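You operate a simulated robot arm through the tools that you are given. There is no shell and no other tool.

Carry out the task below with a simulated two-armed robot. There is one attempt and no reset: what you move stays moved.

JOB
Move the red divider to slot L2 and the blue one to L1, then rack both cases.
Fine: the black case stands between slots L1 and L2, the brown case between L2 and L3. Set down upright: black case, brown case.

The check looks at the end state, three seconds after you hand in, the way a careful person would. Anything else that was tipped, shoved, dropped, spilled or broken makes it a failure.

ROBOT AND FRAMES
Two 7-joint arms with fingered hands on one trunk that stands fixed in place. Base frame: the origin is at the foot of the trunk, x ahead of it, y to its left, z up; the work surface is at about z = 950. Lengths are in mm, angles in rad, forces in N, time in s.
The left shoulder is at [70, 139, 1108], the right one opposite. With the tool pointing down near the work surface each hand reaches from about 440 to 840 mm from the base axis, measured 20 degrees to its own side. Payload 3.9 kg a hand.
Tool frame (each hand has its own): the origin (TCP) lies between the finger pads and is the grasp point; the fingertips stand 29 mm ahead of it; z points along the fingers, y is the line along which they close. The gripper opens to 100 mm; its body begins 34 mm behind the TCP. The gripper is a hand of 5 fingers: y runs from the thumb to the fingers, the wrist lies at [-15, -105, -177] in the tool frame, and closing takes about 1.5 s.
Orientation is that of the tool frame in the base frame, as a unit quaternion [w, x, y, z]. With the fingers straight down and the wrist toward the robot, the tool's x, y and z point along [0, 1, 0], [1, 0, 0] and [0, 0, -1] of the base frame.

CONTROLS
- The arms move only by the tool move_arm. It takes "left_moves", "right_moves" or both (then of equal length, played together; a hand with none holds still); each is one flat list of numbers, 7 for each row, row after row: the gripper command, from -1 (fully open) to 1 (shut), values between in proportion, then the shift along the tool's x, y, z in units of 500 mm (1.0 is 500 mm), then the turn, a rotation vector about the tool's x, y, z in units of 120 degrees (1.0 is 120 degrees). In form: [jaw, dx, dy, dz, ax, ay, az, jaw, dx, dy, dz, ax, ay, az, ...]. A call has 1 to 20 rows; each row is the pose to reach, as a shift and turn from the pose commanded when the call began, along the tool's axes at that moment. A call with a number of a shift or a turn outside -1 to 1 is refused whole. A row lasts 0.2 s, in which the tool goes at most 50 mm and 0.15 rad; a call with a longer step from one row to the next is refused whole, and so is a gripper value outside its range. A pose out of reach is approached as far as the arm can. The call stops where the force on the tool passes 40 N (or 10 N more than at its start, if that is more) or the arm is blocked; 0.2 s more then pass. The fingers move at their own pace (about 153 mm/s each) and stop on an object; they squeeze with about 22 N. The grip force told is the motor's: it shows also when the fingers shut on nothing. Time passes only in rows, and 0.2 s behind the last, so rows that repeat a pose let the fingers close. The reply holds the time, the measured pose of the TCP, the force on the tool along the base axes, the opening and the grip force, in the units named above and with some noise, with the torque about the TCP (base axes, N m) and any sound that the robot's microphone picked up.
- Cameras (640 x 400 px; columns grow to the right, rows downward): "scene" is now at [134.4, 27.8, 1429.4]; the picture's right is [0.32, -0.95, 0.00], its down [-0.54, -0.18, -0.82] and it looks along [0.78, 0.26, -0.57] (base axes); focal length 265 px, centre (320, 200). "left" rides on the left gripper at [-66, -86, -121] in its tool frame; the picture's right is [-0.76, -0.31, 0.58], its down [0.59, -0.70, 0.40] and it looks along [0.28, 0.64, 0.71] (tool axes); focal length 247 px, centre (320, 200). "right" rides on the right gripper at [66, -86, -121] in its tool frame; the picture's right is [-0.76, 0.31, -0.58], its down [-0.59, -0.70, 0.40] and it looks along [-0.28, 0.64, 0.71] (tool axes); focal length 247 px, centre (320, 200).
- capture(camera): a new picture of that camera. It takes no simulated time.
- move_column(by): slides the trunk up (or, below 0, down) by that many mm; the arms and the scene camera ride with it, the base frame stays. It gives what a move gives, with no picture.
- hand_shape(shape, hand): the hand has 5 fingers and takes this shape, open, in about a second: jaw (thumb against the fingers, like two jaws); tri (thumb and two fingers); tip (a fingertip pinch); poke (one finger out to press); point (the index stretched); flat (the hand flat); cup (the hand cupped); fist (a fist). The gripper value then closes the fingers along that shape, each until it touches; the sizes above hold for jaw. It gives what a move gives, with no picture.
- pan_tilt(pan, tilt): turns the head with the scene camera to pan (to the left, within 1.501 rad either way) and tilt (down, from -0.506 to 1.204), counted from straight ahead of the robot. It gives what a move gives.
- point_at(camera, pixels): for up to 12 pixels [column, row] of the newest picture of that camera ("zoom" is the newest enlarged one), the place [x, y, z] in the base frame of the surface seen there, good to about 2 mm. It takes no simulated time.
- inspect(camera, box): a new picture of the part [left, top, right, bottom] of that camera's present view, enlarged. It takes no simulated time.
- job_done(): hands the job in; it is judged then, once.

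Leave the grippers open and the arms clear of the work at the hand-in unless told otherwise.

The tools are called after "Request:" as name(argument=value, ...) on one line, values as JSON. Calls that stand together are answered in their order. move_arm: Moves the arms, as the interface text tells. Its arguments: {"type":"object","properties":{"left_moves":{"type":"array","items":{"type":"number"}},"right_moves":{"type":"array","items":{"type":"number"}}},"required":[]} The other tools are called the same way: move_column (by) moves the trunk up or down; hand_shape (shape, hand) gives the hand a shape; pan_tilt (pan, tilt) turns the head that bears the scene camera; capture (camera) takes a picture; point_at (camera, pixels) gives the place of the surface under pixels of a picture; inspect (camera, box) takes an enlarged picture of a part of a camera's view; job_done () hands the job in.

At the start:

```text
time_s: 0.0
left_tcp_pos: [405.7, 417.5, 1268.4]
left_orientation: [0.0, 0.539, 0.842, 0.0]
left_force: [0.2, 0.0, 0.3]
left_torque: [0.0, -0.02, -0.04]
left_finger_gap: 99.6
left_grasp_force: 0.0
left_shape: jaw
right_tcp_pos: [538.4, 0.6, 1291.9]
right_orientation: [0.001, 0.539, 0.842, 0.0]
right_force: [-0.7, -0.4, -0.4]
right_torque: [-0.04, -0.04, 0.01]
right_finger_gap: 100.1
right_grasp_force: 0.0
right_shape: jaw
trunk travel left (down, up): [-750.0, 90.0]
head pan, tilt (commanded): [0.325, 0.609]
```

scene: 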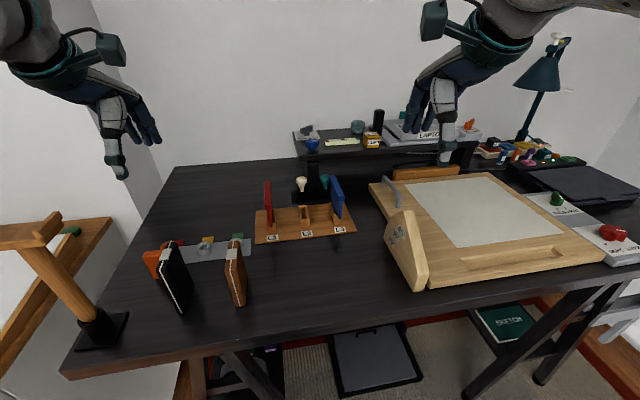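
right: 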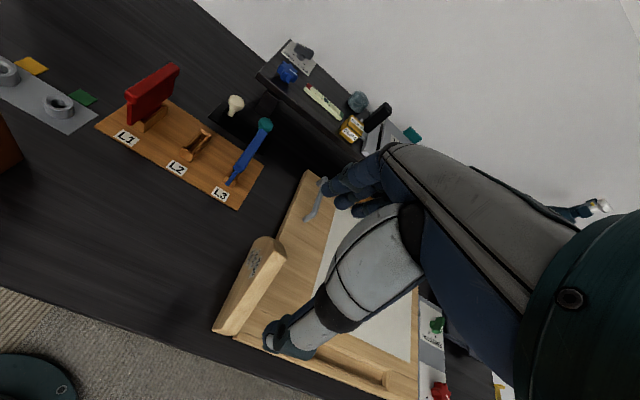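
left: 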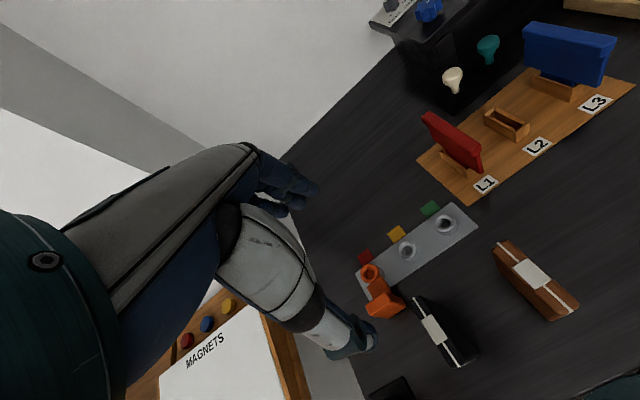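

I see the rack with the red divider in L1 (around pixel 268,200), an empty L2, and the blue divider in L3 (337,195), with the black case (175,275) and brown case (236,272) standing at the front left. I'll take enlarged pictures first.

Request:
inspect(camera="scene", box=[240, 160, 370, 250])

Request:
inspect(camera="scene", box=[130, 220, 270, 320])

Request:
inspect(camera="left", box=[400, 0, 640, 200])

```text
4.44 times, centred on (305, 205) of scene
```

zoom: 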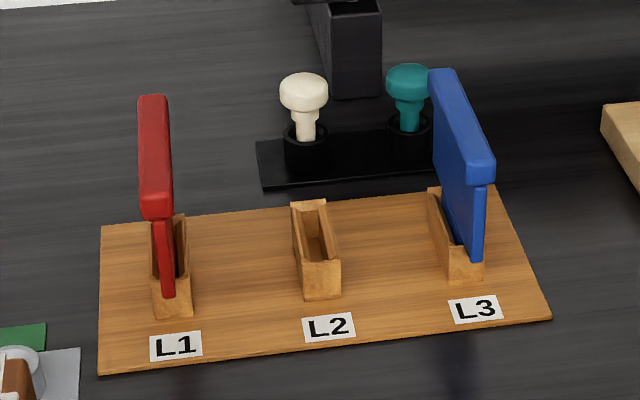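

```text
4.00 times, centred on (200, 270) of scene
```

zoom: 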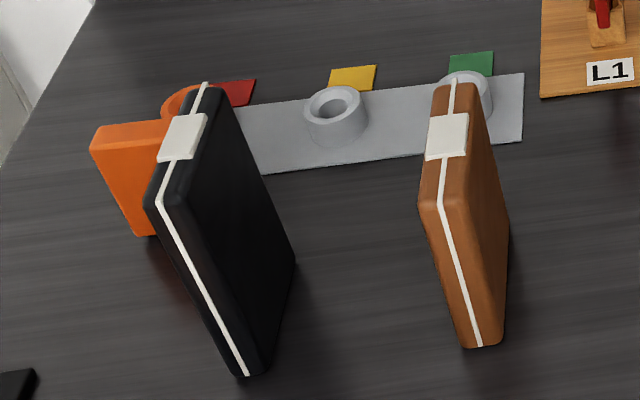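

```text
2.00 times, centred on (520, 100) of left
```

zoom: 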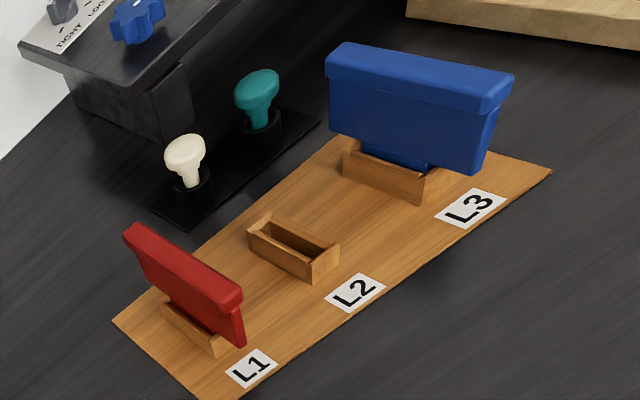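

The dividers have a thicker rail along the top and stand in wooden sockets. I'll read positions on the rack from the latest zoom (left camera).

Request:
point_at(camera="zoom", pixels=[[130, 231], [236, 298], [145, 228], [240, 290], [330, 55], [500, 100], [345, 48], [508, 78], [265, 218], [335, 245], [250, 230], [315, 262]])

Request:
point_at(camera="left", pixels=[[418, 160], [463, 200], [632, 85], [540, 70], [497, 243], [560, 318], [575, 305], [505, 240], [415, 300], [458, 365], [472, 357], [420, 297]])

```text
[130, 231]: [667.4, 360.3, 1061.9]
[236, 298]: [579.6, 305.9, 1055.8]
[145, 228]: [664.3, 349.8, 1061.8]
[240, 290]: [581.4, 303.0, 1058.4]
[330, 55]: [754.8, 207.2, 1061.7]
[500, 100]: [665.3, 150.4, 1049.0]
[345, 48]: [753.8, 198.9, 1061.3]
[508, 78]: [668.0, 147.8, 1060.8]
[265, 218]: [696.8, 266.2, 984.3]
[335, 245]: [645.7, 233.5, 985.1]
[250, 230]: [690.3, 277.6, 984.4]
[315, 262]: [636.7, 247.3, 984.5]
```

```text
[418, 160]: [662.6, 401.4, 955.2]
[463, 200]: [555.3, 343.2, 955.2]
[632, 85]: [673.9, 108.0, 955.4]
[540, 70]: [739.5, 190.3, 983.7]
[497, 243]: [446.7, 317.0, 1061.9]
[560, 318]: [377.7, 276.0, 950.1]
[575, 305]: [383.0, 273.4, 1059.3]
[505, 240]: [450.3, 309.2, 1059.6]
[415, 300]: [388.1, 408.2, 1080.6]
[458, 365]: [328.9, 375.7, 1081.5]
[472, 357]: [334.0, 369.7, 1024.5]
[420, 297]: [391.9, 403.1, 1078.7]
```

Next I read points on the rack from the scene side: socket corners and divider top edges, to get rack yaw and slot spacing.

Request:
inspect(camera="scene", box=[240, 160, 370, 250])

Request:
point_at(camera="zoom", pixels=[[300, 265], [340, 262], [295, 204], [323, 201], [304, 297], [341, 294], [101, 228], [100, 372], [550, 318], [492, 192], [190, 280], [450, 255]])

Request:
point_at(camera="zoom", pixels=[[140, 97], [166, 96], [142, 216], [172, 214], [432, 71], [453, 70], [467, 160], [495, 158], [160, 290], [480, 255], [155, 150], [460, 115]])

```text
4.44 times, centred on (305, 205) of scene
```

zoom: 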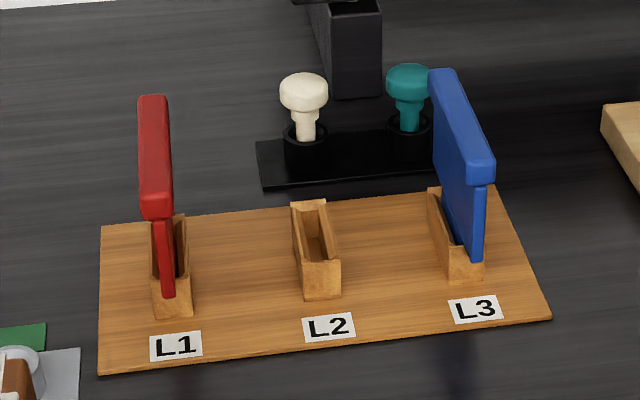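

```text
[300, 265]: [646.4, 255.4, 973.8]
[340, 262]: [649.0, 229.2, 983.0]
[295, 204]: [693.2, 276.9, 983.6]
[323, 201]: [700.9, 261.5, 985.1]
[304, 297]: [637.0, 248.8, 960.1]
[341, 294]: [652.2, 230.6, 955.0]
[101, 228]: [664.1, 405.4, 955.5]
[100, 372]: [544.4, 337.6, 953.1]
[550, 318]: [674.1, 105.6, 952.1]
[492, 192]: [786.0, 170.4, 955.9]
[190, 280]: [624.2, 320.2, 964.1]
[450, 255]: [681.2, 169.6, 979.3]
```

```text
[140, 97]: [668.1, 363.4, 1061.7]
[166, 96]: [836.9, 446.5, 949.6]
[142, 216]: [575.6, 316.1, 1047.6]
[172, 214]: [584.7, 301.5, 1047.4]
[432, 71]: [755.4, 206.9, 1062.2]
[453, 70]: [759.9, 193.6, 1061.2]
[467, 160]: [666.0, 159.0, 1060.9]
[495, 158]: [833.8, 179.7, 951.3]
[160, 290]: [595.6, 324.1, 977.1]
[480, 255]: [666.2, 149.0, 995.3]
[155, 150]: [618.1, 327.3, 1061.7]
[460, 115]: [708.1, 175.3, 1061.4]
```

Rack yaw comes out near 27.6°, with slots about 90 mm apart. Now I measure the two cases from a zoomed scene view.

Request:
inspect(camera="scene", box=[130, 220, 270, 320])

Request:
point_at(camera="zoom", pixels=[[436, 88], [470, 86], [421, 202], [463, 200], [505, 225], [500, 340], [465, 345], [440, 140], [422, 160], [450, 190], [490, 300], [500, 260]])

Request:
point_at(camera="zoom", pixels=[[195, 92], [220, 92], [147, 205], [185, 205], [293, 262], [265, 370], [240, 374], [180, 140], [160, 160], [175, 190], [270, 330], [100, 140]])

```text
4.00 times, centred on (200, 270) of scene
```

zoom: 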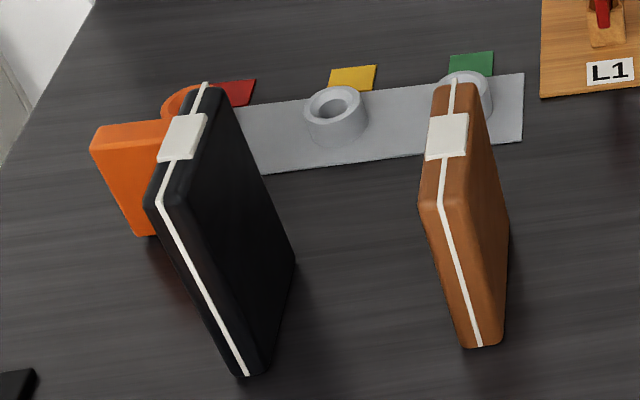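

```text
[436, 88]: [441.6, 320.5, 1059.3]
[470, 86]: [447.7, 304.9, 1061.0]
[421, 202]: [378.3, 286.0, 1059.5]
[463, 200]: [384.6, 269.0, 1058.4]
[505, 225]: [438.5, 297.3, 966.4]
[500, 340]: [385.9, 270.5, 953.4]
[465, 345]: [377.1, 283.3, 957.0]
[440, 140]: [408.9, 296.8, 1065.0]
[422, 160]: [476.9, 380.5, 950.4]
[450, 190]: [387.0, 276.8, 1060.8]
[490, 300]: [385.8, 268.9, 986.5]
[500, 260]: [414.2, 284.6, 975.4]
```

```text
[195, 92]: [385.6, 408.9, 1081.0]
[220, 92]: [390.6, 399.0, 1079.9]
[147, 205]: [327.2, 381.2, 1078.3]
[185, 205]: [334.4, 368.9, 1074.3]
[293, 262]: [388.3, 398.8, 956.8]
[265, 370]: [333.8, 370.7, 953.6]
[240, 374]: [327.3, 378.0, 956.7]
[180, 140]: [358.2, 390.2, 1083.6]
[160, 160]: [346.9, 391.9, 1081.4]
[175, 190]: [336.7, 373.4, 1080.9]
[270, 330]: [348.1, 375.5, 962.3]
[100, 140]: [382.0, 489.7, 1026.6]
```

The cases are about 20 mm thick, 72 mm long, with tops at z≈1061 (brown) and 1081 (black). Before moving I check the wooden structure at far left (pixels 30,240 to 100,330) and the knobs behind the rack as possible obstacles.

Request:
point_at(camera="scene", pixels=[[35, 225], [60, 215], [20, 245], [75, 290], [100, 320], [301, 183], [323, 180], [312, 165], [150, 255], [400, 215], [385, 180], [310, 150]])

Request:
pan_tilt(pan=0.9, tilt=0.7)

Request:
capture(camera="scene")

```text
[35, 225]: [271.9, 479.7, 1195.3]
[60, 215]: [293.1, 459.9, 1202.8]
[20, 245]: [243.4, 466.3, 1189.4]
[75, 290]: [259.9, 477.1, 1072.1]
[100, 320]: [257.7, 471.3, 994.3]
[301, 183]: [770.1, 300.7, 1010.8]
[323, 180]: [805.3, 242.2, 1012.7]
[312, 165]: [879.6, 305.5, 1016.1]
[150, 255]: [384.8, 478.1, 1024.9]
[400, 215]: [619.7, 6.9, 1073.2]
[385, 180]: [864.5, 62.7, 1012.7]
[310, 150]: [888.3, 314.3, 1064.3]
```

```text
time_s: 1.0
left_tcp_pos: [405.9, 417.4, 1269.5]
left_orientation: [0.0, 0.539, 0.842, 0.0]
left_force: [0.7, 0.0, -0.4]
left_torque: [0.02, 0.0, -0.03]
left_finger_gap: 99.8
left_grasp_force: 0.0
left_shape: jaw
right_tcp_pos: [537.6, -0.6, 1291.5]
right_orientation: [0.0, 0.539, 0.842, 0.0]
right_force: [0.3, 0.4, 0.3]
right_torque: [-0.01, 0.01, 0.02]
right_finger_gap: 99.5
right_grasp_force: 0.0
right_shape: jaw
trunk travel left (down, up): [-750.0, 90.0]
head pan, tilt (commanded): [0.901, 0.7]
```

```text
taken
```

scene: 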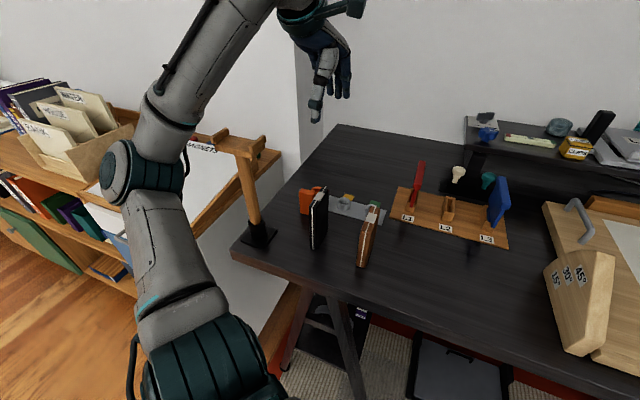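

There's a wooden post with a crossbar near (260,470), top z≈1200, close to where the wrist would go for the black case. I zoom on the left hand to learn its finger shape and on the post.

Request:
inspect(camera="scene", box=[250, 0, 410, 130])

Request:
inspect(camera="scene", box=[180, 120, 400, 280])

Request:
point_at(camera="scene", pixels=[[222, 134], [262, 140], [195, 145], [250, 155], [248, 200], [260, 235], [128, 170], [210, 90], [160, 95], [200, 150], [316, 120], [345, 97]])

```text
3.08 times, centred on (330, 65) of scene
```

zoom: 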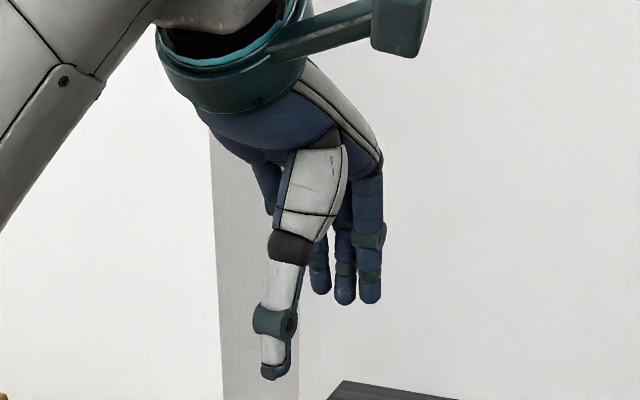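

```text
2.50 times, centred on (290, 200) of scene
```

zoom: 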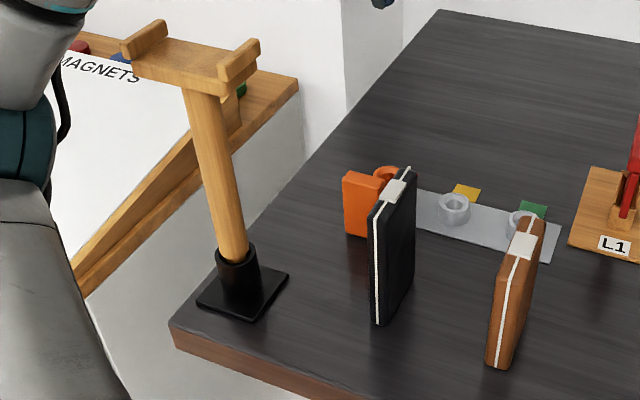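

```text
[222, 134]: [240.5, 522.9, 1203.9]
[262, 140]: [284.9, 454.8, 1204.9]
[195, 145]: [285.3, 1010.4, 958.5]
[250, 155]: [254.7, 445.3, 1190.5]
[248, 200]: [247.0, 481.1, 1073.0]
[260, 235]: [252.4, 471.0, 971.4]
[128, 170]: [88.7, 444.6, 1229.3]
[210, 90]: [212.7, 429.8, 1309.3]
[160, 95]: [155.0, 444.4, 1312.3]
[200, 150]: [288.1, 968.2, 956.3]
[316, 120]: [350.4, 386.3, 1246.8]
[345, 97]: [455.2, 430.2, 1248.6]
```

I'll raise the trunk by 90 mm so that the arms' elbows and forearms ride well above the post and reach is better.

Request:
move_column(by=90)

```text
time_s: 2.2
left_tcp_pos: [405.3, 416.1, 1358.2]
left_orientation: [0.0, 0.539, 0.842, 0.0]
left_force: [-1.3, -0.1, -0.9]
left_torque: [-0.02, 0.02, 0.03]
left_finger_gap: 99.8
left_grasp_force: 0.0
left_shape: jaw
right_tcp_pos: [538.9, 0.7, 1383.2]
right_orientation: [0.0, 0.539, 0.842, 0.0]
right_force: [-0.1, -0.4, -1.1]
right_torque: [0.01, 0.0, 0.02]
right_finger_gap: 100.0
right_grasp_force: 0.0
right_shape: jaw
trunk travel left (down, up): [-840.0, 0.0]
head pan, tilt (commanded): [0.901, 0.7]
```

I rotate the left hand about vertical by −87° (so the fingers will close across the divider's thickness) while moving over the rack near L1, staying at z≈1270.

Request:
move_arm(left_moves=[-1, -0.0245, 0.0243, 0.015, 0, 0, 0.0605, -1, -0.049, 0.0486, 0.03, 0, 0, 0.121, -1, -0.0735, 0.0729, 0.045, 0, 0, 0.1815, -1, -0.098, 0.0972, 0.06, 0, 0, 0.242, -1, -0.1225, 0.1215, 0.075, 0, 0, 0.3025, -1, -0.147, 0.1458, 0.09, 0, 0, 0.363, -1, -0.1715, 0.1701, 0.105, 0, 0, 0.4235, -1, -0.196, 0.1944, 0.12, 0, 0, 0.484, -1, -0.2205, 0.2187, 0.135, 0, 0, 0.5445, -1, -0.245, 0.243, 0.15, 0, 0, 0.605, -1, -0.2695, 0.2673, 0.165, 0, 0, 0.6655, -1, -0.294, 0.2916, 0.18, 0, 0, 0.726, -1, -0.294, 0.2916, 0.18, 0, 0, 0.726])

Request:
pan_tilt(pan=0.5, tilt=0.7)

Request:
capture(camera="scene")

Request:
capture(camera="left")

Request:
capture(camera="right")

```text
time_s: 5.0
left_tcp_pos: [600.4, 344.2, 1269.8]
left_orientation: [0.001, 0.971, 0.238, 0.001]
left_force: [-0.8, -0.4, -0.9]
left_torque: [0.01, -0.05, 0.0]
left_finger_gap: 99.6
left_grasp_force: 0.2
left_shape: jaw
right_tcp_pos: [536.2, 1.5, 1382.5]
right_orientation: [0.0, 0.539, 0.843, 0.0]
right_force: [-0.8, -0.2, 0.1]
right_torque: [0.01, -0.01, 0.02]
right_finger_gap: 99.8
right_grasp_force: 0.0
right_shape: jaw
trunk travel left (down, up): [-840.0, 0.0]
head pan, tilt (commanded): [0.901, 0.7]
```

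```text
time_s: 5.9
left_tcp_pos: [601.4, 345.2, 1269.0]
left_orientation: [0.0, 0.971, 0.24, 0.0]
left_force: [1.0, 0.2, 0.7]
left_torque: [0.0, 0.01, 0.0]
left_finger_gap: 99.8
left_grasp_force: 0.1
left_shape: jaw
right_tcp_pos: [538.0, 0.8, 1381.9]
right_orientation: [0.0, 0.538, 0.843, 0.0]
right_force: [0.7, 0.1, 0.4]
right_torque: [-0.01, 0.0, 0.01]
right_finger_gap: 99.8
right_grasp_force: 0.0
right_shape: jaw
trunk travel left (down, up): [-840.0, 0.0]
head pan, tilt (commanded): [0.499, 0.7]
```

```text
taken
```

scene: 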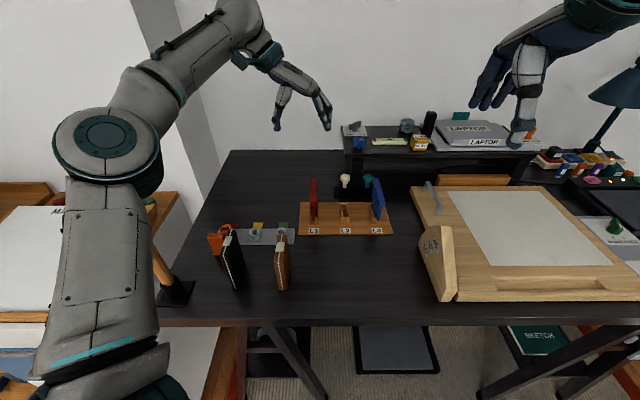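

```text
taken
```

left: 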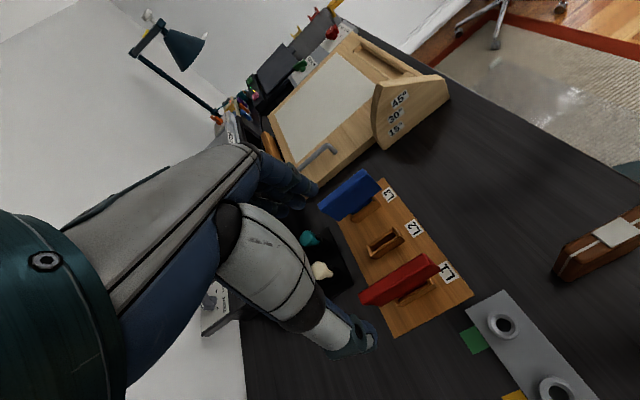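

```text
taken
```

right: 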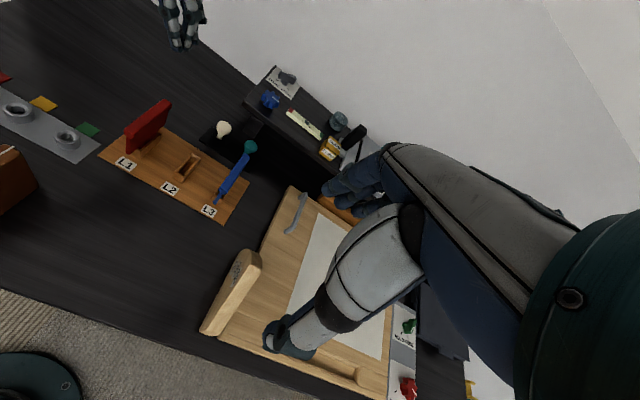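

The orientation is right: the tool x now runs along the rack depth. I zoom with the left camera on the rack and measure the red rail and sockets again from this new viewpoint.

Request:
inspect(camera="left", box=[310, 150, 490, 350])

```text
2.00 times, centred on (400, 250) of left
```

zoom: 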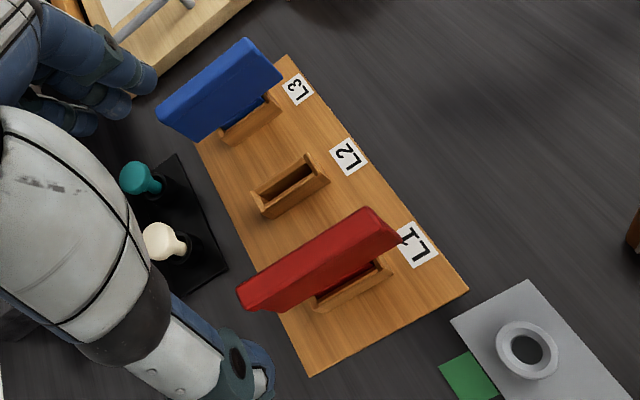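

I read the red rail's corners and L2 socket corners in this zoom.

Request:
point_at(camera="zoom", pixels=[[241, 288], [252, 307], [366, 211], [398, 238], [252, 189], [310, 157], [327, 181], [267, 213], [262, 192], [306, 166], [313, 180], [310, 260]])

Request:
point_at(camera="zoom", pixels=[[160, 104], [196, 138], [246, 40], [279, 74], [262, 195], [270, 205], [290, 180], [320, 178], [310, 374], [467, 290], [288, 57], [350, 265]])

```text
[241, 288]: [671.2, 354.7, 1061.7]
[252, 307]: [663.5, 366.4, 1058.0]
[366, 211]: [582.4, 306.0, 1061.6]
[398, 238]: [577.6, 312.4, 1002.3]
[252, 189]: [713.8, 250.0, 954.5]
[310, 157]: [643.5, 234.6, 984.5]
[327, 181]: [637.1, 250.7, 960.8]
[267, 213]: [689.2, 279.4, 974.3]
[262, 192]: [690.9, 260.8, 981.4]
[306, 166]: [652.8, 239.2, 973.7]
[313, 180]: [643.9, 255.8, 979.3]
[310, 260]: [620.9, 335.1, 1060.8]
```

```text
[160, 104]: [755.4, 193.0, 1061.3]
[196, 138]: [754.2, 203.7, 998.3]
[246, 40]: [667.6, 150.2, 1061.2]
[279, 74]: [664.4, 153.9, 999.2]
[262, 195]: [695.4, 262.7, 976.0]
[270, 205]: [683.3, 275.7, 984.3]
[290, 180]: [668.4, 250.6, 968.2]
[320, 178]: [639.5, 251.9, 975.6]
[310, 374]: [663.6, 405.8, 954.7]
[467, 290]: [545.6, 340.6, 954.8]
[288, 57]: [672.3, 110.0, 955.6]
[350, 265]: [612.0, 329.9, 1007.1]
```

Slots come out at about 90 mm pitch; red rail centre is near (624,336), top z≈1062. I move above it and descend to z≈1130, gripper open, then look.

Request:
move_arm(left_moves=[-1, 0.0167, 0.0183, 0.04, 0, 0, 0, -1, 0.0334, 0.0366, 0.12, 0, 0, 0, -1, 0.0334, 0.0366, 0.2, 0, 0, 0, -1, 0.0334, 0.0366, 0.278, 0, 0, 0, -1, 0.0334, 0.0366, 0.278, 0, 0, 0])

Request:
capture(camera="left")

Request:
pan_tilt(pan=0.45, tilt=0.6)

Request:
inspect(camera="scene", box=[220, 60, 420, 260])

```text
time_s: 7.1
left_tcp_pos: [623.4, 337.7, 1130.0]
left_orientation: [0.0, 0.971, 0.24, 0.0]
left_force: [-0.6, 0.5, -0.3]
left_torque: [-0.01, 0.03, 0.02]
left_finger_gap: 99.9
left_grasp_force: 0.1
left_shape: jaw
right_tcp_pos: [538.1, -0.8, 1381.7]
right_orientation: [0.0, 0.539, 0.843, 0.0]
right_force: [0.7, -0.4, -0.6]
right_torque: [0.02, 0.0, 0.0]
right_finger_gap: 99.9
right_grasp_force: 0.0
right_shape: jaw
trunk travel left (down, up): [-840.0, 0.0]
head pan, tilt (commanded): [0.499, 0.7]
```

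```text
taken
```

left: 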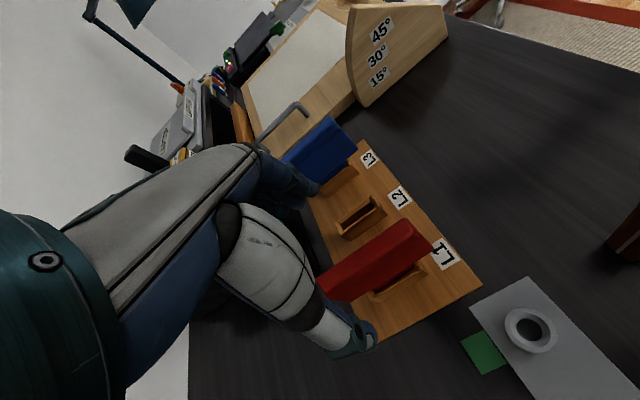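

```text
time_s: 7.8
left_tcp_pos: [623.1, 339.3, 1131.1]
left_orientation: [0.0, 0.971, 0.239, 0.0]
left_force: [-0.1, 0.6, -0.7]
left_torque: [-0.03, 0.0, 0.0]
left_finger_gap: 99.9
left_grasp_force: 0.0
left_shape: jaw
right_tcp_pos: [536.6, -0.2, 1383.0]
right_orientation: [0.001, 0.539, 0.843, 0.0]
right_force: [0.7, 0.3, 0.5]
right_torque: [-0.03, 0.02, 0.03]
right_finger_gap: 100.0
right_grasp_force: 0.0
right_shape: jaw
trunk travel left (down, up): [-840.0, 0.0]
head pan, tilt (commanded): [0.45, 0.6]
```

```text
2.00 times, centred on (320, 160) of scene
```

zoom: 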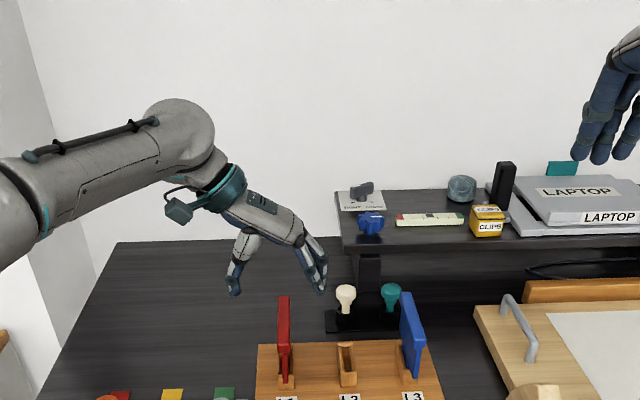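

The hand hangs over the red divider with thumb left and fingers right. I measure the red rail again from this closer view.

Request:
inspect(camera="left", box=[270, 180, 510, 360])

Request:
point_at(camera="left", pixels=[[325, 290], [350, 272], [380, 248], [408, 223], [360, 280], [395, 255], [428, 235], [345, 297], [370, 340], [345, 355], [300, 190], [318, 186]])

```text
2.22 times, centred on (390, 270) of left
```

zoom: 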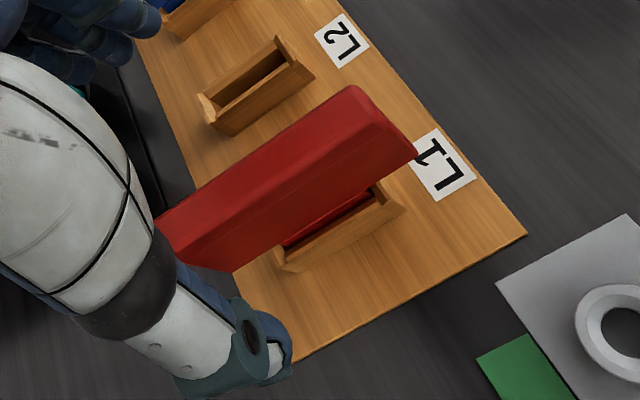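

```text
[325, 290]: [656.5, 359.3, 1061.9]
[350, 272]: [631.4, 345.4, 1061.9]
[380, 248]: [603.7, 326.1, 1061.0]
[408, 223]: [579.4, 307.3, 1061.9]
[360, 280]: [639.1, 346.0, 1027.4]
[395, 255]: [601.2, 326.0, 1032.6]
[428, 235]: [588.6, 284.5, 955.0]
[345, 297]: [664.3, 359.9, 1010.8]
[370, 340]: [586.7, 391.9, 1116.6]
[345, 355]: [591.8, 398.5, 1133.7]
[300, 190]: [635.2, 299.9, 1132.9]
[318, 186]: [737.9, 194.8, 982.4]
```

The red rail is centred under the hand within about 1 mm. I descend 80 mm to z≈1050, so the pads are at rail height, still open.

Request:
move_arm(left_moves=[-1, 0, 0, 0.05, 0, 0, 0, -1, 0, 0, 0.1, 0, 0, 0, -1, 0, 0, 0.13, 0, 0, 0, -1, 0, 0, 0.16, 0, 0, 0, -1, 0, 0, 0.16, 0, 0, 0])

Request:
capture(camera="left")

Request:
inspect(camera="scene", box=[220, 120, 400, 270])

```text
time_s: 9.0
left_tcp_pos: [624.6, 337.5, 1048.3]
left_orientation: [0.0, 0.971, 0.239, 0.0]
left_force: [0.3, -0.4, 0.0]
left_torque: [0.02, -0.01, -0.02]
left_finger_gap: 100.1
left_grasp_force: 0.1
left_shape: jaw
right_tcp_pos: [537.6, -0.6, 1383.5]
right_orientation: [0.0, 0.538, 0.843, -0.001]
right_force: [0.2, -1.0, 0.9]
right_torque: [-0.01, -0.02, 0.0]
right_finger_gap: 99.8
right_grasp_force: 0.0
right_shape: jaw
trunk travel left (down, up): [-840.0, 0.0]
head pan, tilt (commanded): [0.45, 0.6]
```

```text
taken
```

left: 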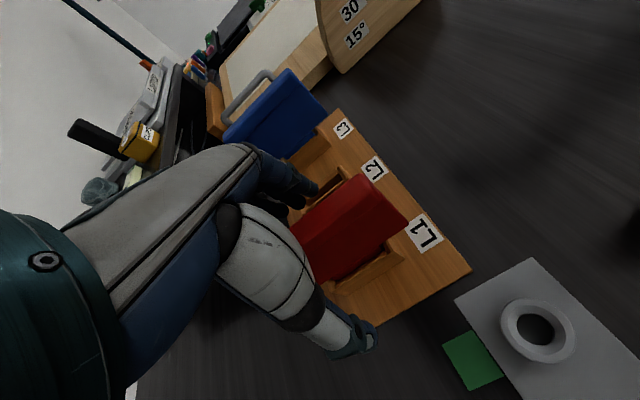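

```text
2.67 times, centred on (310, 195) of scene
```

zoom: 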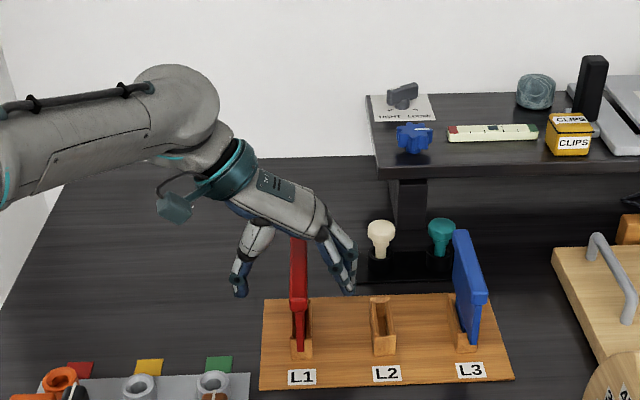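

Thumb and fingers straddle the red rail. I close the gripper and hold still for 1.8 s.

Request:
move_arm(left_moves=[0, 0, 0, 0, 0, 0, 0, 0.5, 0, 0, 0, 0, 0, 0, 1, 0, 0, 0, 0, 0, 0, 1, 0, 0, 0, 0, 0, 0, 1, 0, 0, 0, 0, 0, 0, 1, 0, 0, 0, 0, 0, 0, 1, 0, 0, 0, 0, 0, 0, 1, 0, 0, 0, 0, 0, 0, 1, 0, 0, 0, 0, 0, 0])

Request:
capture(camera="left")

Request:
inspect(camera="scene", box=[220, 120, 400, 270])

Request:
inspect(camera="right", box=[80, 30, 300, 230])

```text
time_s: 11.0
left_tcp_pos: [623.8, 337.8, 1049.5]
left_orientation: [0.0, 0.971, 0.239, 0.0]
left_force: [-0.1, 0.4, -1.3]
left_torque: [0.11, 0.03, -0.1]
left_finger_gap: 3.7
left_grasp_force: 22.2
left_shape: jaw
right_tcp_pos: [537.2, -0.2, 1381.9]
right_orientation: [0.0, 0.539, 0.842, 0.0]
right_force: [-1.0, -0.3, -0.6]
right_torque: [-0.02, -0.02, 0.0]
right_finger_gap: 99.7
right_grasp_force: 0.1
right_shape: jaw
trunk travel left (down, up): [-840.0, 0.0]
head pan, tilt (commanded): [0.45, 0.6]
```

```text
taken
```

left: 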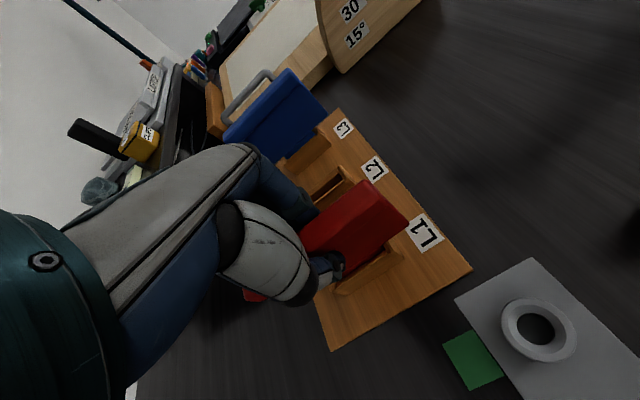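

```text
2.67 times, centred on (310, 195) of scene
```

zoom: 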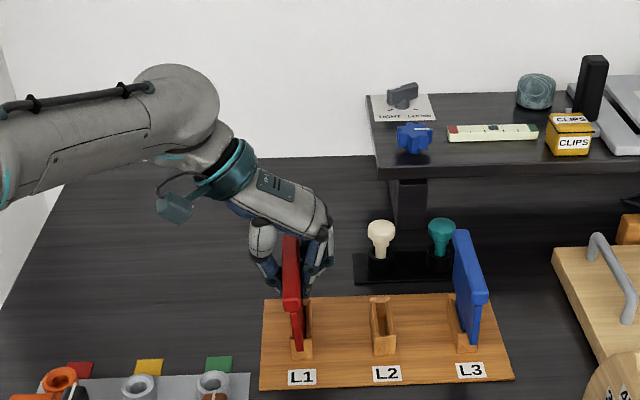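

```text
2.00 times, centred on (190, 130) of right
```

zoom: 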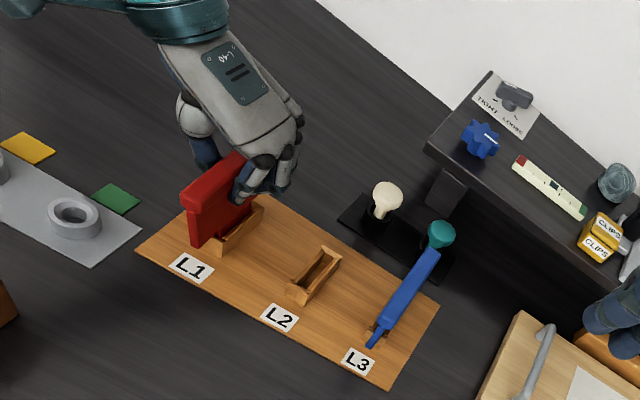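

The grip holds (22 N, gap 3.7 mm), but the rail seems to have shifted slightly left. I measure the rail now.

Request:
inspect(camera="left", box=[220, 150, 480, 360])

Request:
point_at(camera="left", pixels=[[325, 218], [345, 202], [366, 185], [370, 205], [345, 230], [385, 225], [360, 255], [250, 296], [330, 225], [400, 222], [310, 232], [360, 190]])

Request:
inspect(camera="scene", box=[280, 190, 350, 260])

```text
1.90 times, centred on (350, 255) of left
```

zoom: 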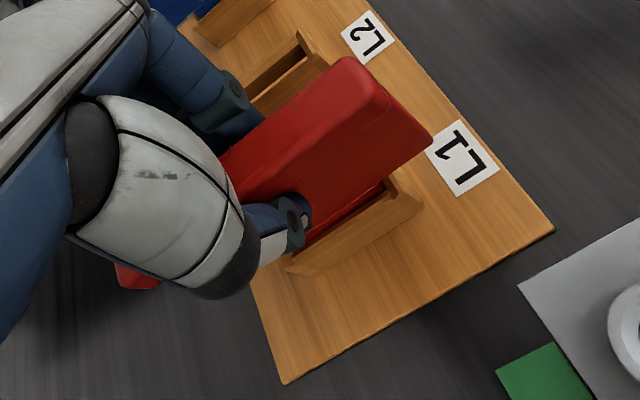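

```text
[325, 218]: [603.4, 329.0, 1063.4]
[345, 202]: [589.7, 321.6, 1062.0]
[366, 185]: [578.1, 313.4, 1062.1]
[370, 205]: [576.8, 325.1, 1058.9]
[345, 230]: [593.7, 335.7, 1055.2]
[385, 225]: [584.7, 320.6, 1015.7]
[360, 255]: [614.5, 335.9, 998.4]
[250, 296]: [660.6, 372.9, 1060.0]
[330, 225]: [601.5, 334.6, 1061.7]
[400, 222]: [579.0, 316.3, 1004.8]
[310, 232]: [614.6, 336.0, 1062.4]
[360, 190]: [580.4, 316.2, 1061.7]
```

```text
5.71 times, centred on (315, 225) of scene
```

zoom: 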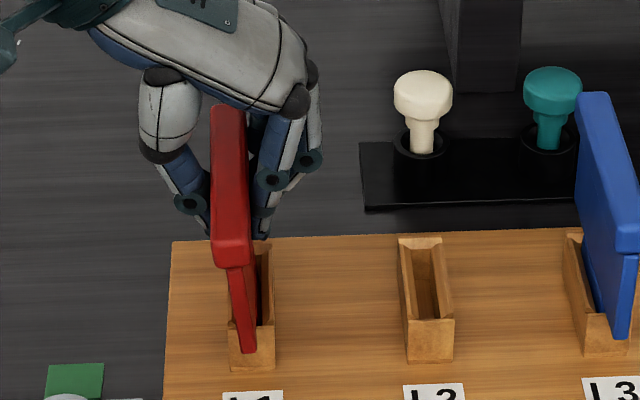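

The divider got leaned left by about 7 mm at the top: the pads meet some 5–6 mm to the thumb side of the TCP. I'll open partly, shift 6 mm along tool +y, and close again so the divider stands upright in the grip.

Request:
move_arm(left_moves=[0.3, 0, 0, 0, 0, 0, 0, 0.3, 0, 0, 0, 0, 0, 0, 0.3, 0, 0, 0, 0, 0, 0, 0.3, 0, 0.006, 0, 0, 0, 0, 0.3, 0, 0.012, 0, 0, 0, 0, 0.3, 0, 0.012, 0, 0, 0, 0, 0.6, 0, 0.012, 0, 0, 0, 0, 1, 0, 0.012, 0, 0, 0, 0, 1, 0, 0.012, 0, 0, 0, 0, 1, 0, 0.012, 0, 0, 0, 0, 1, 0, 0.012, 0, 0, 0, 0, 1, 0, 0.012, 0, 0, 0, 0, 1, 0, 0.012, 0, 0, 0, 0])

Request:
capture(camera="left")

Request:
inspect(camera="scene", box=[280, 190, 350, 260])

Request:
point_at(camera="left", pixels=[[325, 218], [345, 202], [366, 185], [370, 205], [345, 230], [385, 225], [360, 255], [250, 296], [330, 225], [400, 222], [310, 232], [360, 190]])

```text
time_s: 13.8
left_tcp_pos: [626.8, 330.8, 1048.9]
left_orientation: [-0.001, 0.971, 0.239, 0.0]
left_force: [-1.4, 2.8, 0.2]
left_torque: [0.22, 0.14, -0.08]
left_finger_gap: 2.3
left_grasp_force: 22.4
left_shape: jaw
right_tcp_pos: [537.9, 0.8, 1382.2]
right_orientation: [0.0, 0.54, 0.842, 0.0]
right_force: [-0.2, -0.3, 0.0]
right_torque: [-0.04, -0.01, 0.03]
right_finger_gap: 99.8
right_grasp_force: 0.0
right_shape: jaw
trunk travel left (down, up): [-840.0, 0.0]
head pan, tilt (commanded): [0.45, 0.6]
```

```text
taken
```

left: 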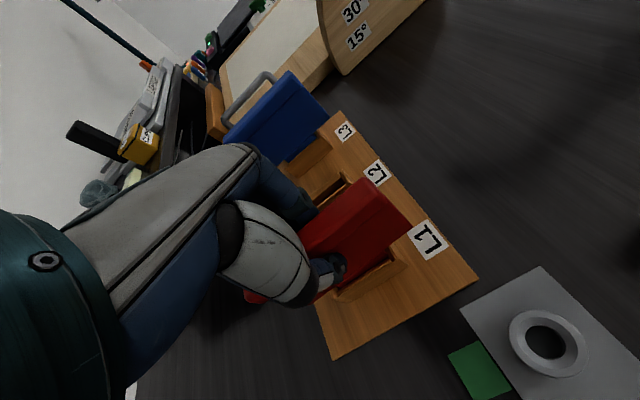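

```text
5.71 times, centred on (315, 225) of scene
```

zoom: 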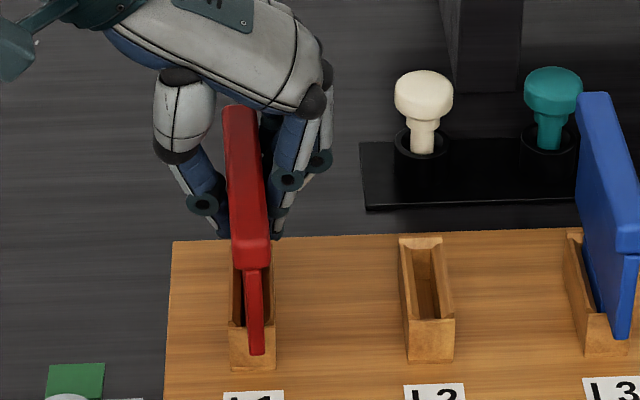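

```text
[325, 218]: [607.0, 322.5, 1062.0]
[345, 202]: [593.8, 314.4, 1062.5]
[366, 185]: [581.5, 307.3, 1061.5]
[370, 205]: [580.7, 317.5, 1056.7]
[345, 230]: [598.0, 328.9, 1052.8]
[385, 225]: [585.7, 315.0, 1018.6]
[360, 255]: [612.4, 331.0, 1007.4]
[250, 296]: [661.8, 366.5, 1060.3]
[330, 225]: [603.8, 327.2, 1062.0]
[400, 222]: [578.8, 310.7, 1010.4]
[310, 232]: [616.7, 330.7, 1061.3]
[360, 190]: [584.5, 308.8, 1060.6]
```

Now the rail is upright (centre s≈−3.5) in the grip. I lift it straight up 80 mm and look.

Request:
move_arm(left_moves=[1, 0, 0, -0.02, 0, 0, 0, 1, 0, 0, -0.05, 0, 0, 0, 1, 0, 0, -0.1, 0, 0, 0, 1, 0, 0, -0.16, 0, 0, 0, 1, 0, 0, -0.16, 0, 0, 0])

Request:
capture(camera="left")

Request:
inspect(camera="scene", box=[260, 130, 390, 260])

Request:
inspect(camera="right", box=[80, 30, 260, 210])

```text
time_s: 15.0
left_tcp_pos: [625.8, 329.9, 1131.8]
left_orientation: [0.0, 0.971, 0.239, -0.001]
left_force: [-0.2, 0.5, -1.2]
left_torque: [-0.01, 0.0, -0.02]
left_finger_gap: 2.4
left_grasp_force: 21.7
left_shape: jaw
right_tcp_pos: [539.0, 1.2, 1382.8]
right_orientation: [0.0, 0.539, 0.843, 0.0]
right_force: [1.0, 0.6, -1.0]
right_torque: [0.01, -0.02, 0.01]
right_finger_gap: 100.0
right_grasp_force: 0.1
right_shape: jaw
trunk travel left (down, up): [-840.0, 0.0]
head pan, tilt (commanded): [0.45, 0.6]
```

```text
taken
```

left: 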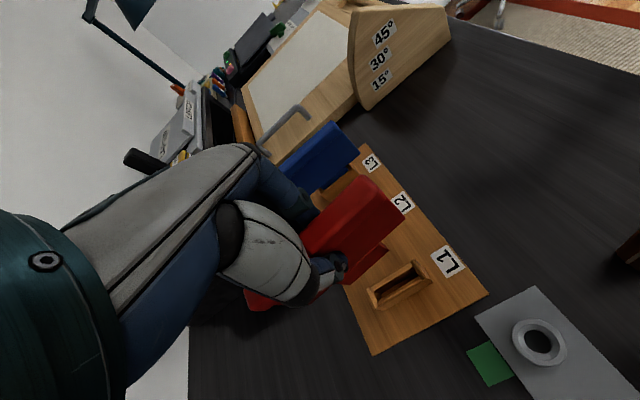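

```text
3.08 times, centred on (325, 195) of scene
```

zoom: 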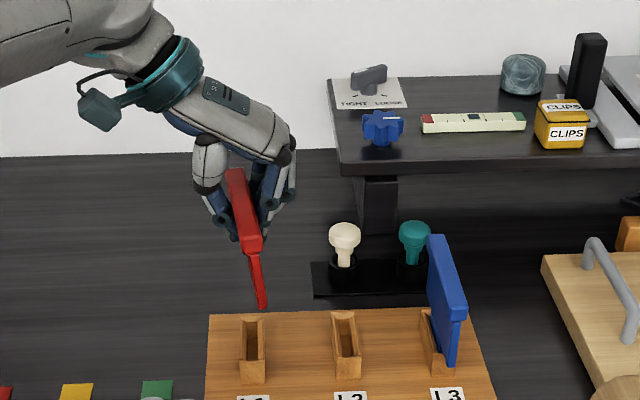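

```text
2.22 times, centred on (170, 120) of right
```

zoom: 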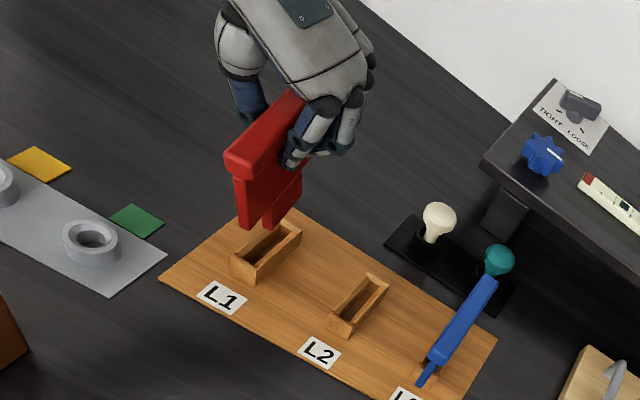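

Red is lifted cleanly, but appears tilted about the rack-depth axis. I measure points on the plate's right face and rail from the right-camera zoom.

Request:
point_at(camera="zoom", pixels=[[245, 162], [265, 150], [248, 185], [250, 205], [252, 218], [268, 185], [270, 210], [285, 180], [295, 190], [280, 130], [240, 180], [240, 205]])

Request:
inspect(camera="scene", box=[310, 170, 370, 230])

Request:
inspect(camera="left", box=[280, 150, 480, 350])

Request:
point_at(camera="left", pixels=[[330, 215], [366, 180], [372, 200], [350, 222], [390, 222], [398, 212], [365, 250], [370, 260], [355, 270], [345, 275], [385, 250], [402, 212]])

```text
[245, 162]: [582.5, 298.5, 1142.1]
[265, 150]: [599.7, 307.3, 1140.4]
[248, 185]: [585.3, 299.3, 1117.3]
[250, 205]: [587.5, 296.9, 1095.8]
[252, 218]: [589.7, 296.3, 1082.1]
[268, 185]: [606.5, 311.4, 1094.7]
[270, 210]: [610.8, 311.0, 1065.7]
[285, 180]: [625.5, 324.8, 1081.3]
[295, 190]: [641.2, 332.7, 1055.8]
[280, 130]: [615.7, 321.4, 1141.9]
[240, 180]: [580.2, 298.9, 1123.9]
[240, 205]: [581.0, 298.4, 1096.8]
```

```text
6.67 times, centred on (340, 200) of scene
```

zoom: 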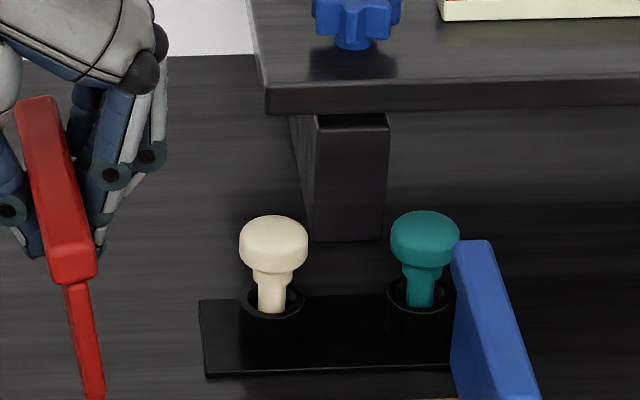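

```text
2.00 times, centred on (380, 250) of left
```

zoom: 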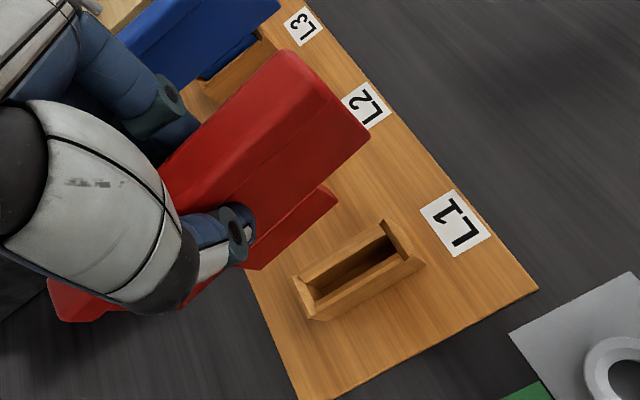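

```text
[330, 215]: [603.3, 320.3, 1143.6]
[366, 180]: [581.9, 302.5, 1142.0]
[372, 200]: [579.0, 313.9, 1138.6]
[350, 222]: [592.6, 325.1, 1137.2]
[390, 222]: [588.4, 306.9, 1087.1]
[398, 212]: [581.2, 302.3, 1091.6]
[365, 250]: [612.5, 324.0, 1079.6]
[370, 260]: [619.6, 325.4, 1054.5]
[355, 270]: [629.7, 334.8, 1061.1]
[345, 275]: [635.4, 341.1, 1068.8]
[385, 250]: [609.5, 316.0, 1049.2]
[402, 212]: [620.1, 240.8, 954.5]
```

The divider turned in the grip: about 9° in yaw and 9° of tilt. I correct by turning the tool +9° about its x and +9.3° about its z, then measure again.

Request:
move_arm(left_moves=[1, 0, 0, 0, 0.025, -0.002, 0.026, 1, 0, 0, 0, 0.05, -0.004, 0.052, 1, 0, 0, 0, 0.075, -0.006, 0.0775, 1, 0, 0, 0, 0.075, -0.006, 0.0775])

Request:
inspect(camera="right", box=[100, 50, 240, 190])

Request:
capture(camera="left")

Request:
capture(camera="scene")

```text
time_s: 16.0
left_tcp_pos: [626.3, 331.6, 1130.6]
left_orientation: [-0.075, 0.984, 0.158, -0.025]
left_force: [0.4, -0.7, -1.1]
left_torque: [0.0, 0.0, -0.01]
left_finger_gap: 2.4
left_grasp_force: 21.5
left_shape: jaw
right_tcp_pos: [537.7, 0.3, 1382.2]
right_orientation: [0.001, 0.539, 0.843, 0.0]
right_force: [-0.3, -0.5, 0.4]
right_torque: [0.0, 0.06, 0.03]
right_finger_gap: 99.7
right_grasp_force: 0.0
right_shape: jaw
trunk travel left (down, up): [-840.0, 0.0]
head pan, tilt (commanded): [0.45, 0.6]
```

```text
2.86 times, centred on (170, 120) of right
```

zoom: 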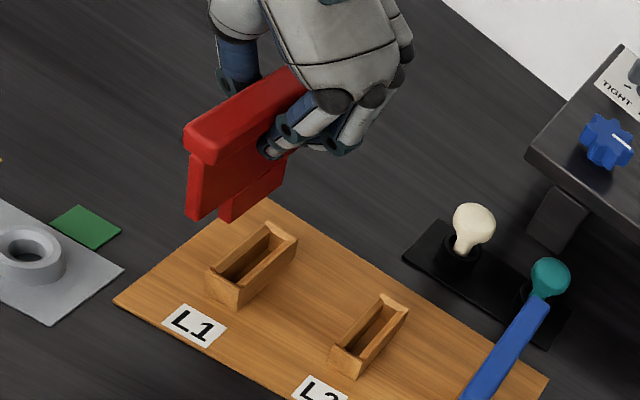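

```text
taken
```

left: 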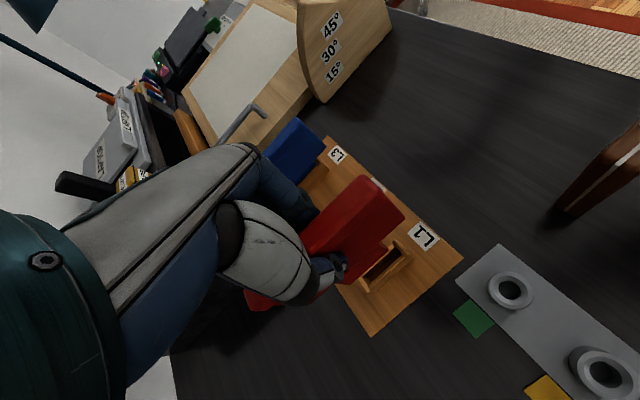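

```text
taken
```

scene: 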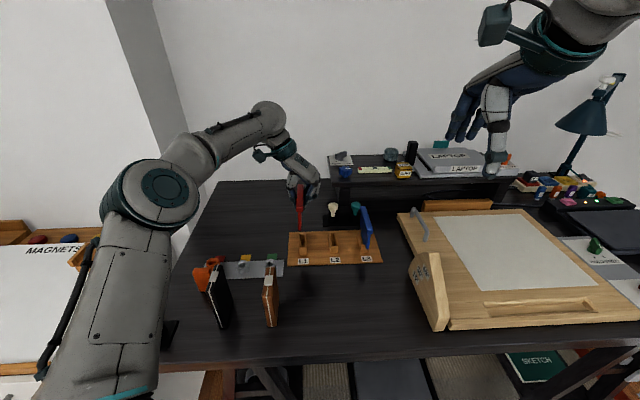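

I measure the plate's right face (right-camera zoom) and left face (left camera) after the correction.

Request:
point_at(camera="zoom", pixels=[[215, 148], [260, 125], [205, 175], [210, 195], [205, 208], [235, 165], [240, 190], [260, 170], [265, 185], [240, 210], [190, 160], [195, 195]])

Request:
point_at(camera="left", pixels=[[330, 215], [366, 180], [372, 200], [350, 222], [390, 222], [398, 215], [365, 245], [370, 255], [360, 265], [350, 270], [380, 245], [260, 303]])

Request:
inspect(camera="scene", box=[270, 170, 350, 270])

```text
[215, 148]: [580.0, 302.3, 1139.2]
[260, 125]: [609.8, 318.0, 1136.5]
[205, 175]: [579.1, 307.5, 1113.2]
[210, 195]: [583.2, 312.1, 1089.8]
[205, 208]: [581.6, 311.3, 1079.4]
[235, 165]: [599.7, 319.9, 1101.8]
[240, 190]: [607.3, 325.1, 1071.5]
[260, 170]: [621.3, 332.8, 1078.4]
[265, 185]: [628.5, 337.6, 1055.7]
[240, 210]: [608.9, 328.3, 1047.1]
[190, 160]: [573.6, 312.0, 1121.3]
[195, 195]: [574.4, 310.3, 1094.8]
```

```text
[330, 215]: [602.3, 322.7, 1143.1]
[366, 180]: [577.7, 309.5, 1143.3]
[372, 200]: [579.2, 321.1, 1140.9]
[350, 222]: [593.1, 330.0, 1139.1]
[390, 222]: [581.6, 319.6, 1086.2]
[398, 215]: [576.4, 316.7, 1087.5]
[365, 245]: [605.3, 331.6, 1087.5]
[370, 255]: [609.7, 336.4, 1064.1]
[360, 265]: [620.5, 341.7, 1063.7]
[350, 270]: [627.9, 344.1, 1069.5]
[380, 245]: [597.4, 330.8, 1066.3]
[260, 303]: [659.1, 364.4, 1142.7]
```

```text
4.00 times, centred on (310, 220) of scene
```

zoom: 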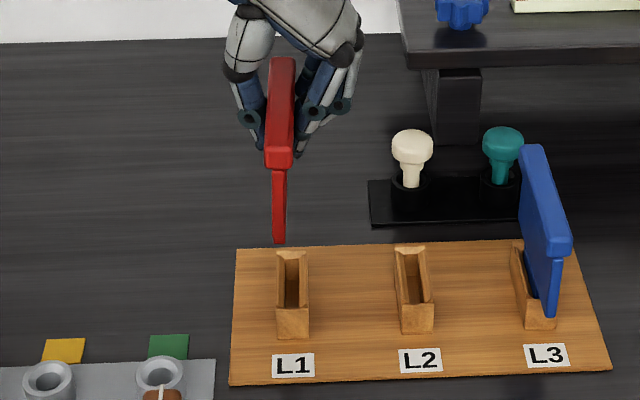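

Yaw is now good; points suggest maybe 4° of over-tilt while the scene view looks near vertical. I zoom tighter in the scene view to settle it.

Request:
inspect(camera="scene", box=[325, 200, 355, 235])

Request:
point_at(camera="zoom", pixels=[[250, 100], [300, 100], [325, 110], [268, 200], [300, 200], [270, 260], [300, 260], [275, 300], [300, 300], [285, 140], [285, 180], [285, 320]])

```text
11.43 times, centred on (340, 218) of scene
```

zoom: 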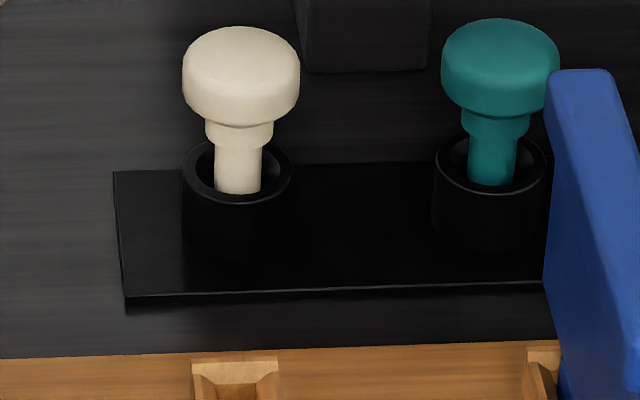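

```text
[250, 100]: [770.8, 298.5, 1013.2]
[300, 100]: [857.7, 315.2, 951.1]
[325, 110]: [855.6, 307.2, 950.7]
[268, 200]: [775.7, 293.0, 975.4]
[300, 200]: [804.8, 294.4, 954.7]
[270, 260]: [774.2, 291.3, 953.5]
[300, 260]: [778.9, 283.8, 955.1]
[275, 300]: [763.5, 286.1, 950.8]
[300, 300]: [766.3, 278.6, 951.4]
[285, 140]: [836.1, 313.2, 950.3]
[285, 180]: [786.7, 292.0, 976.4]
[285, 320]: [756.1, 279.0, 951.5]
```

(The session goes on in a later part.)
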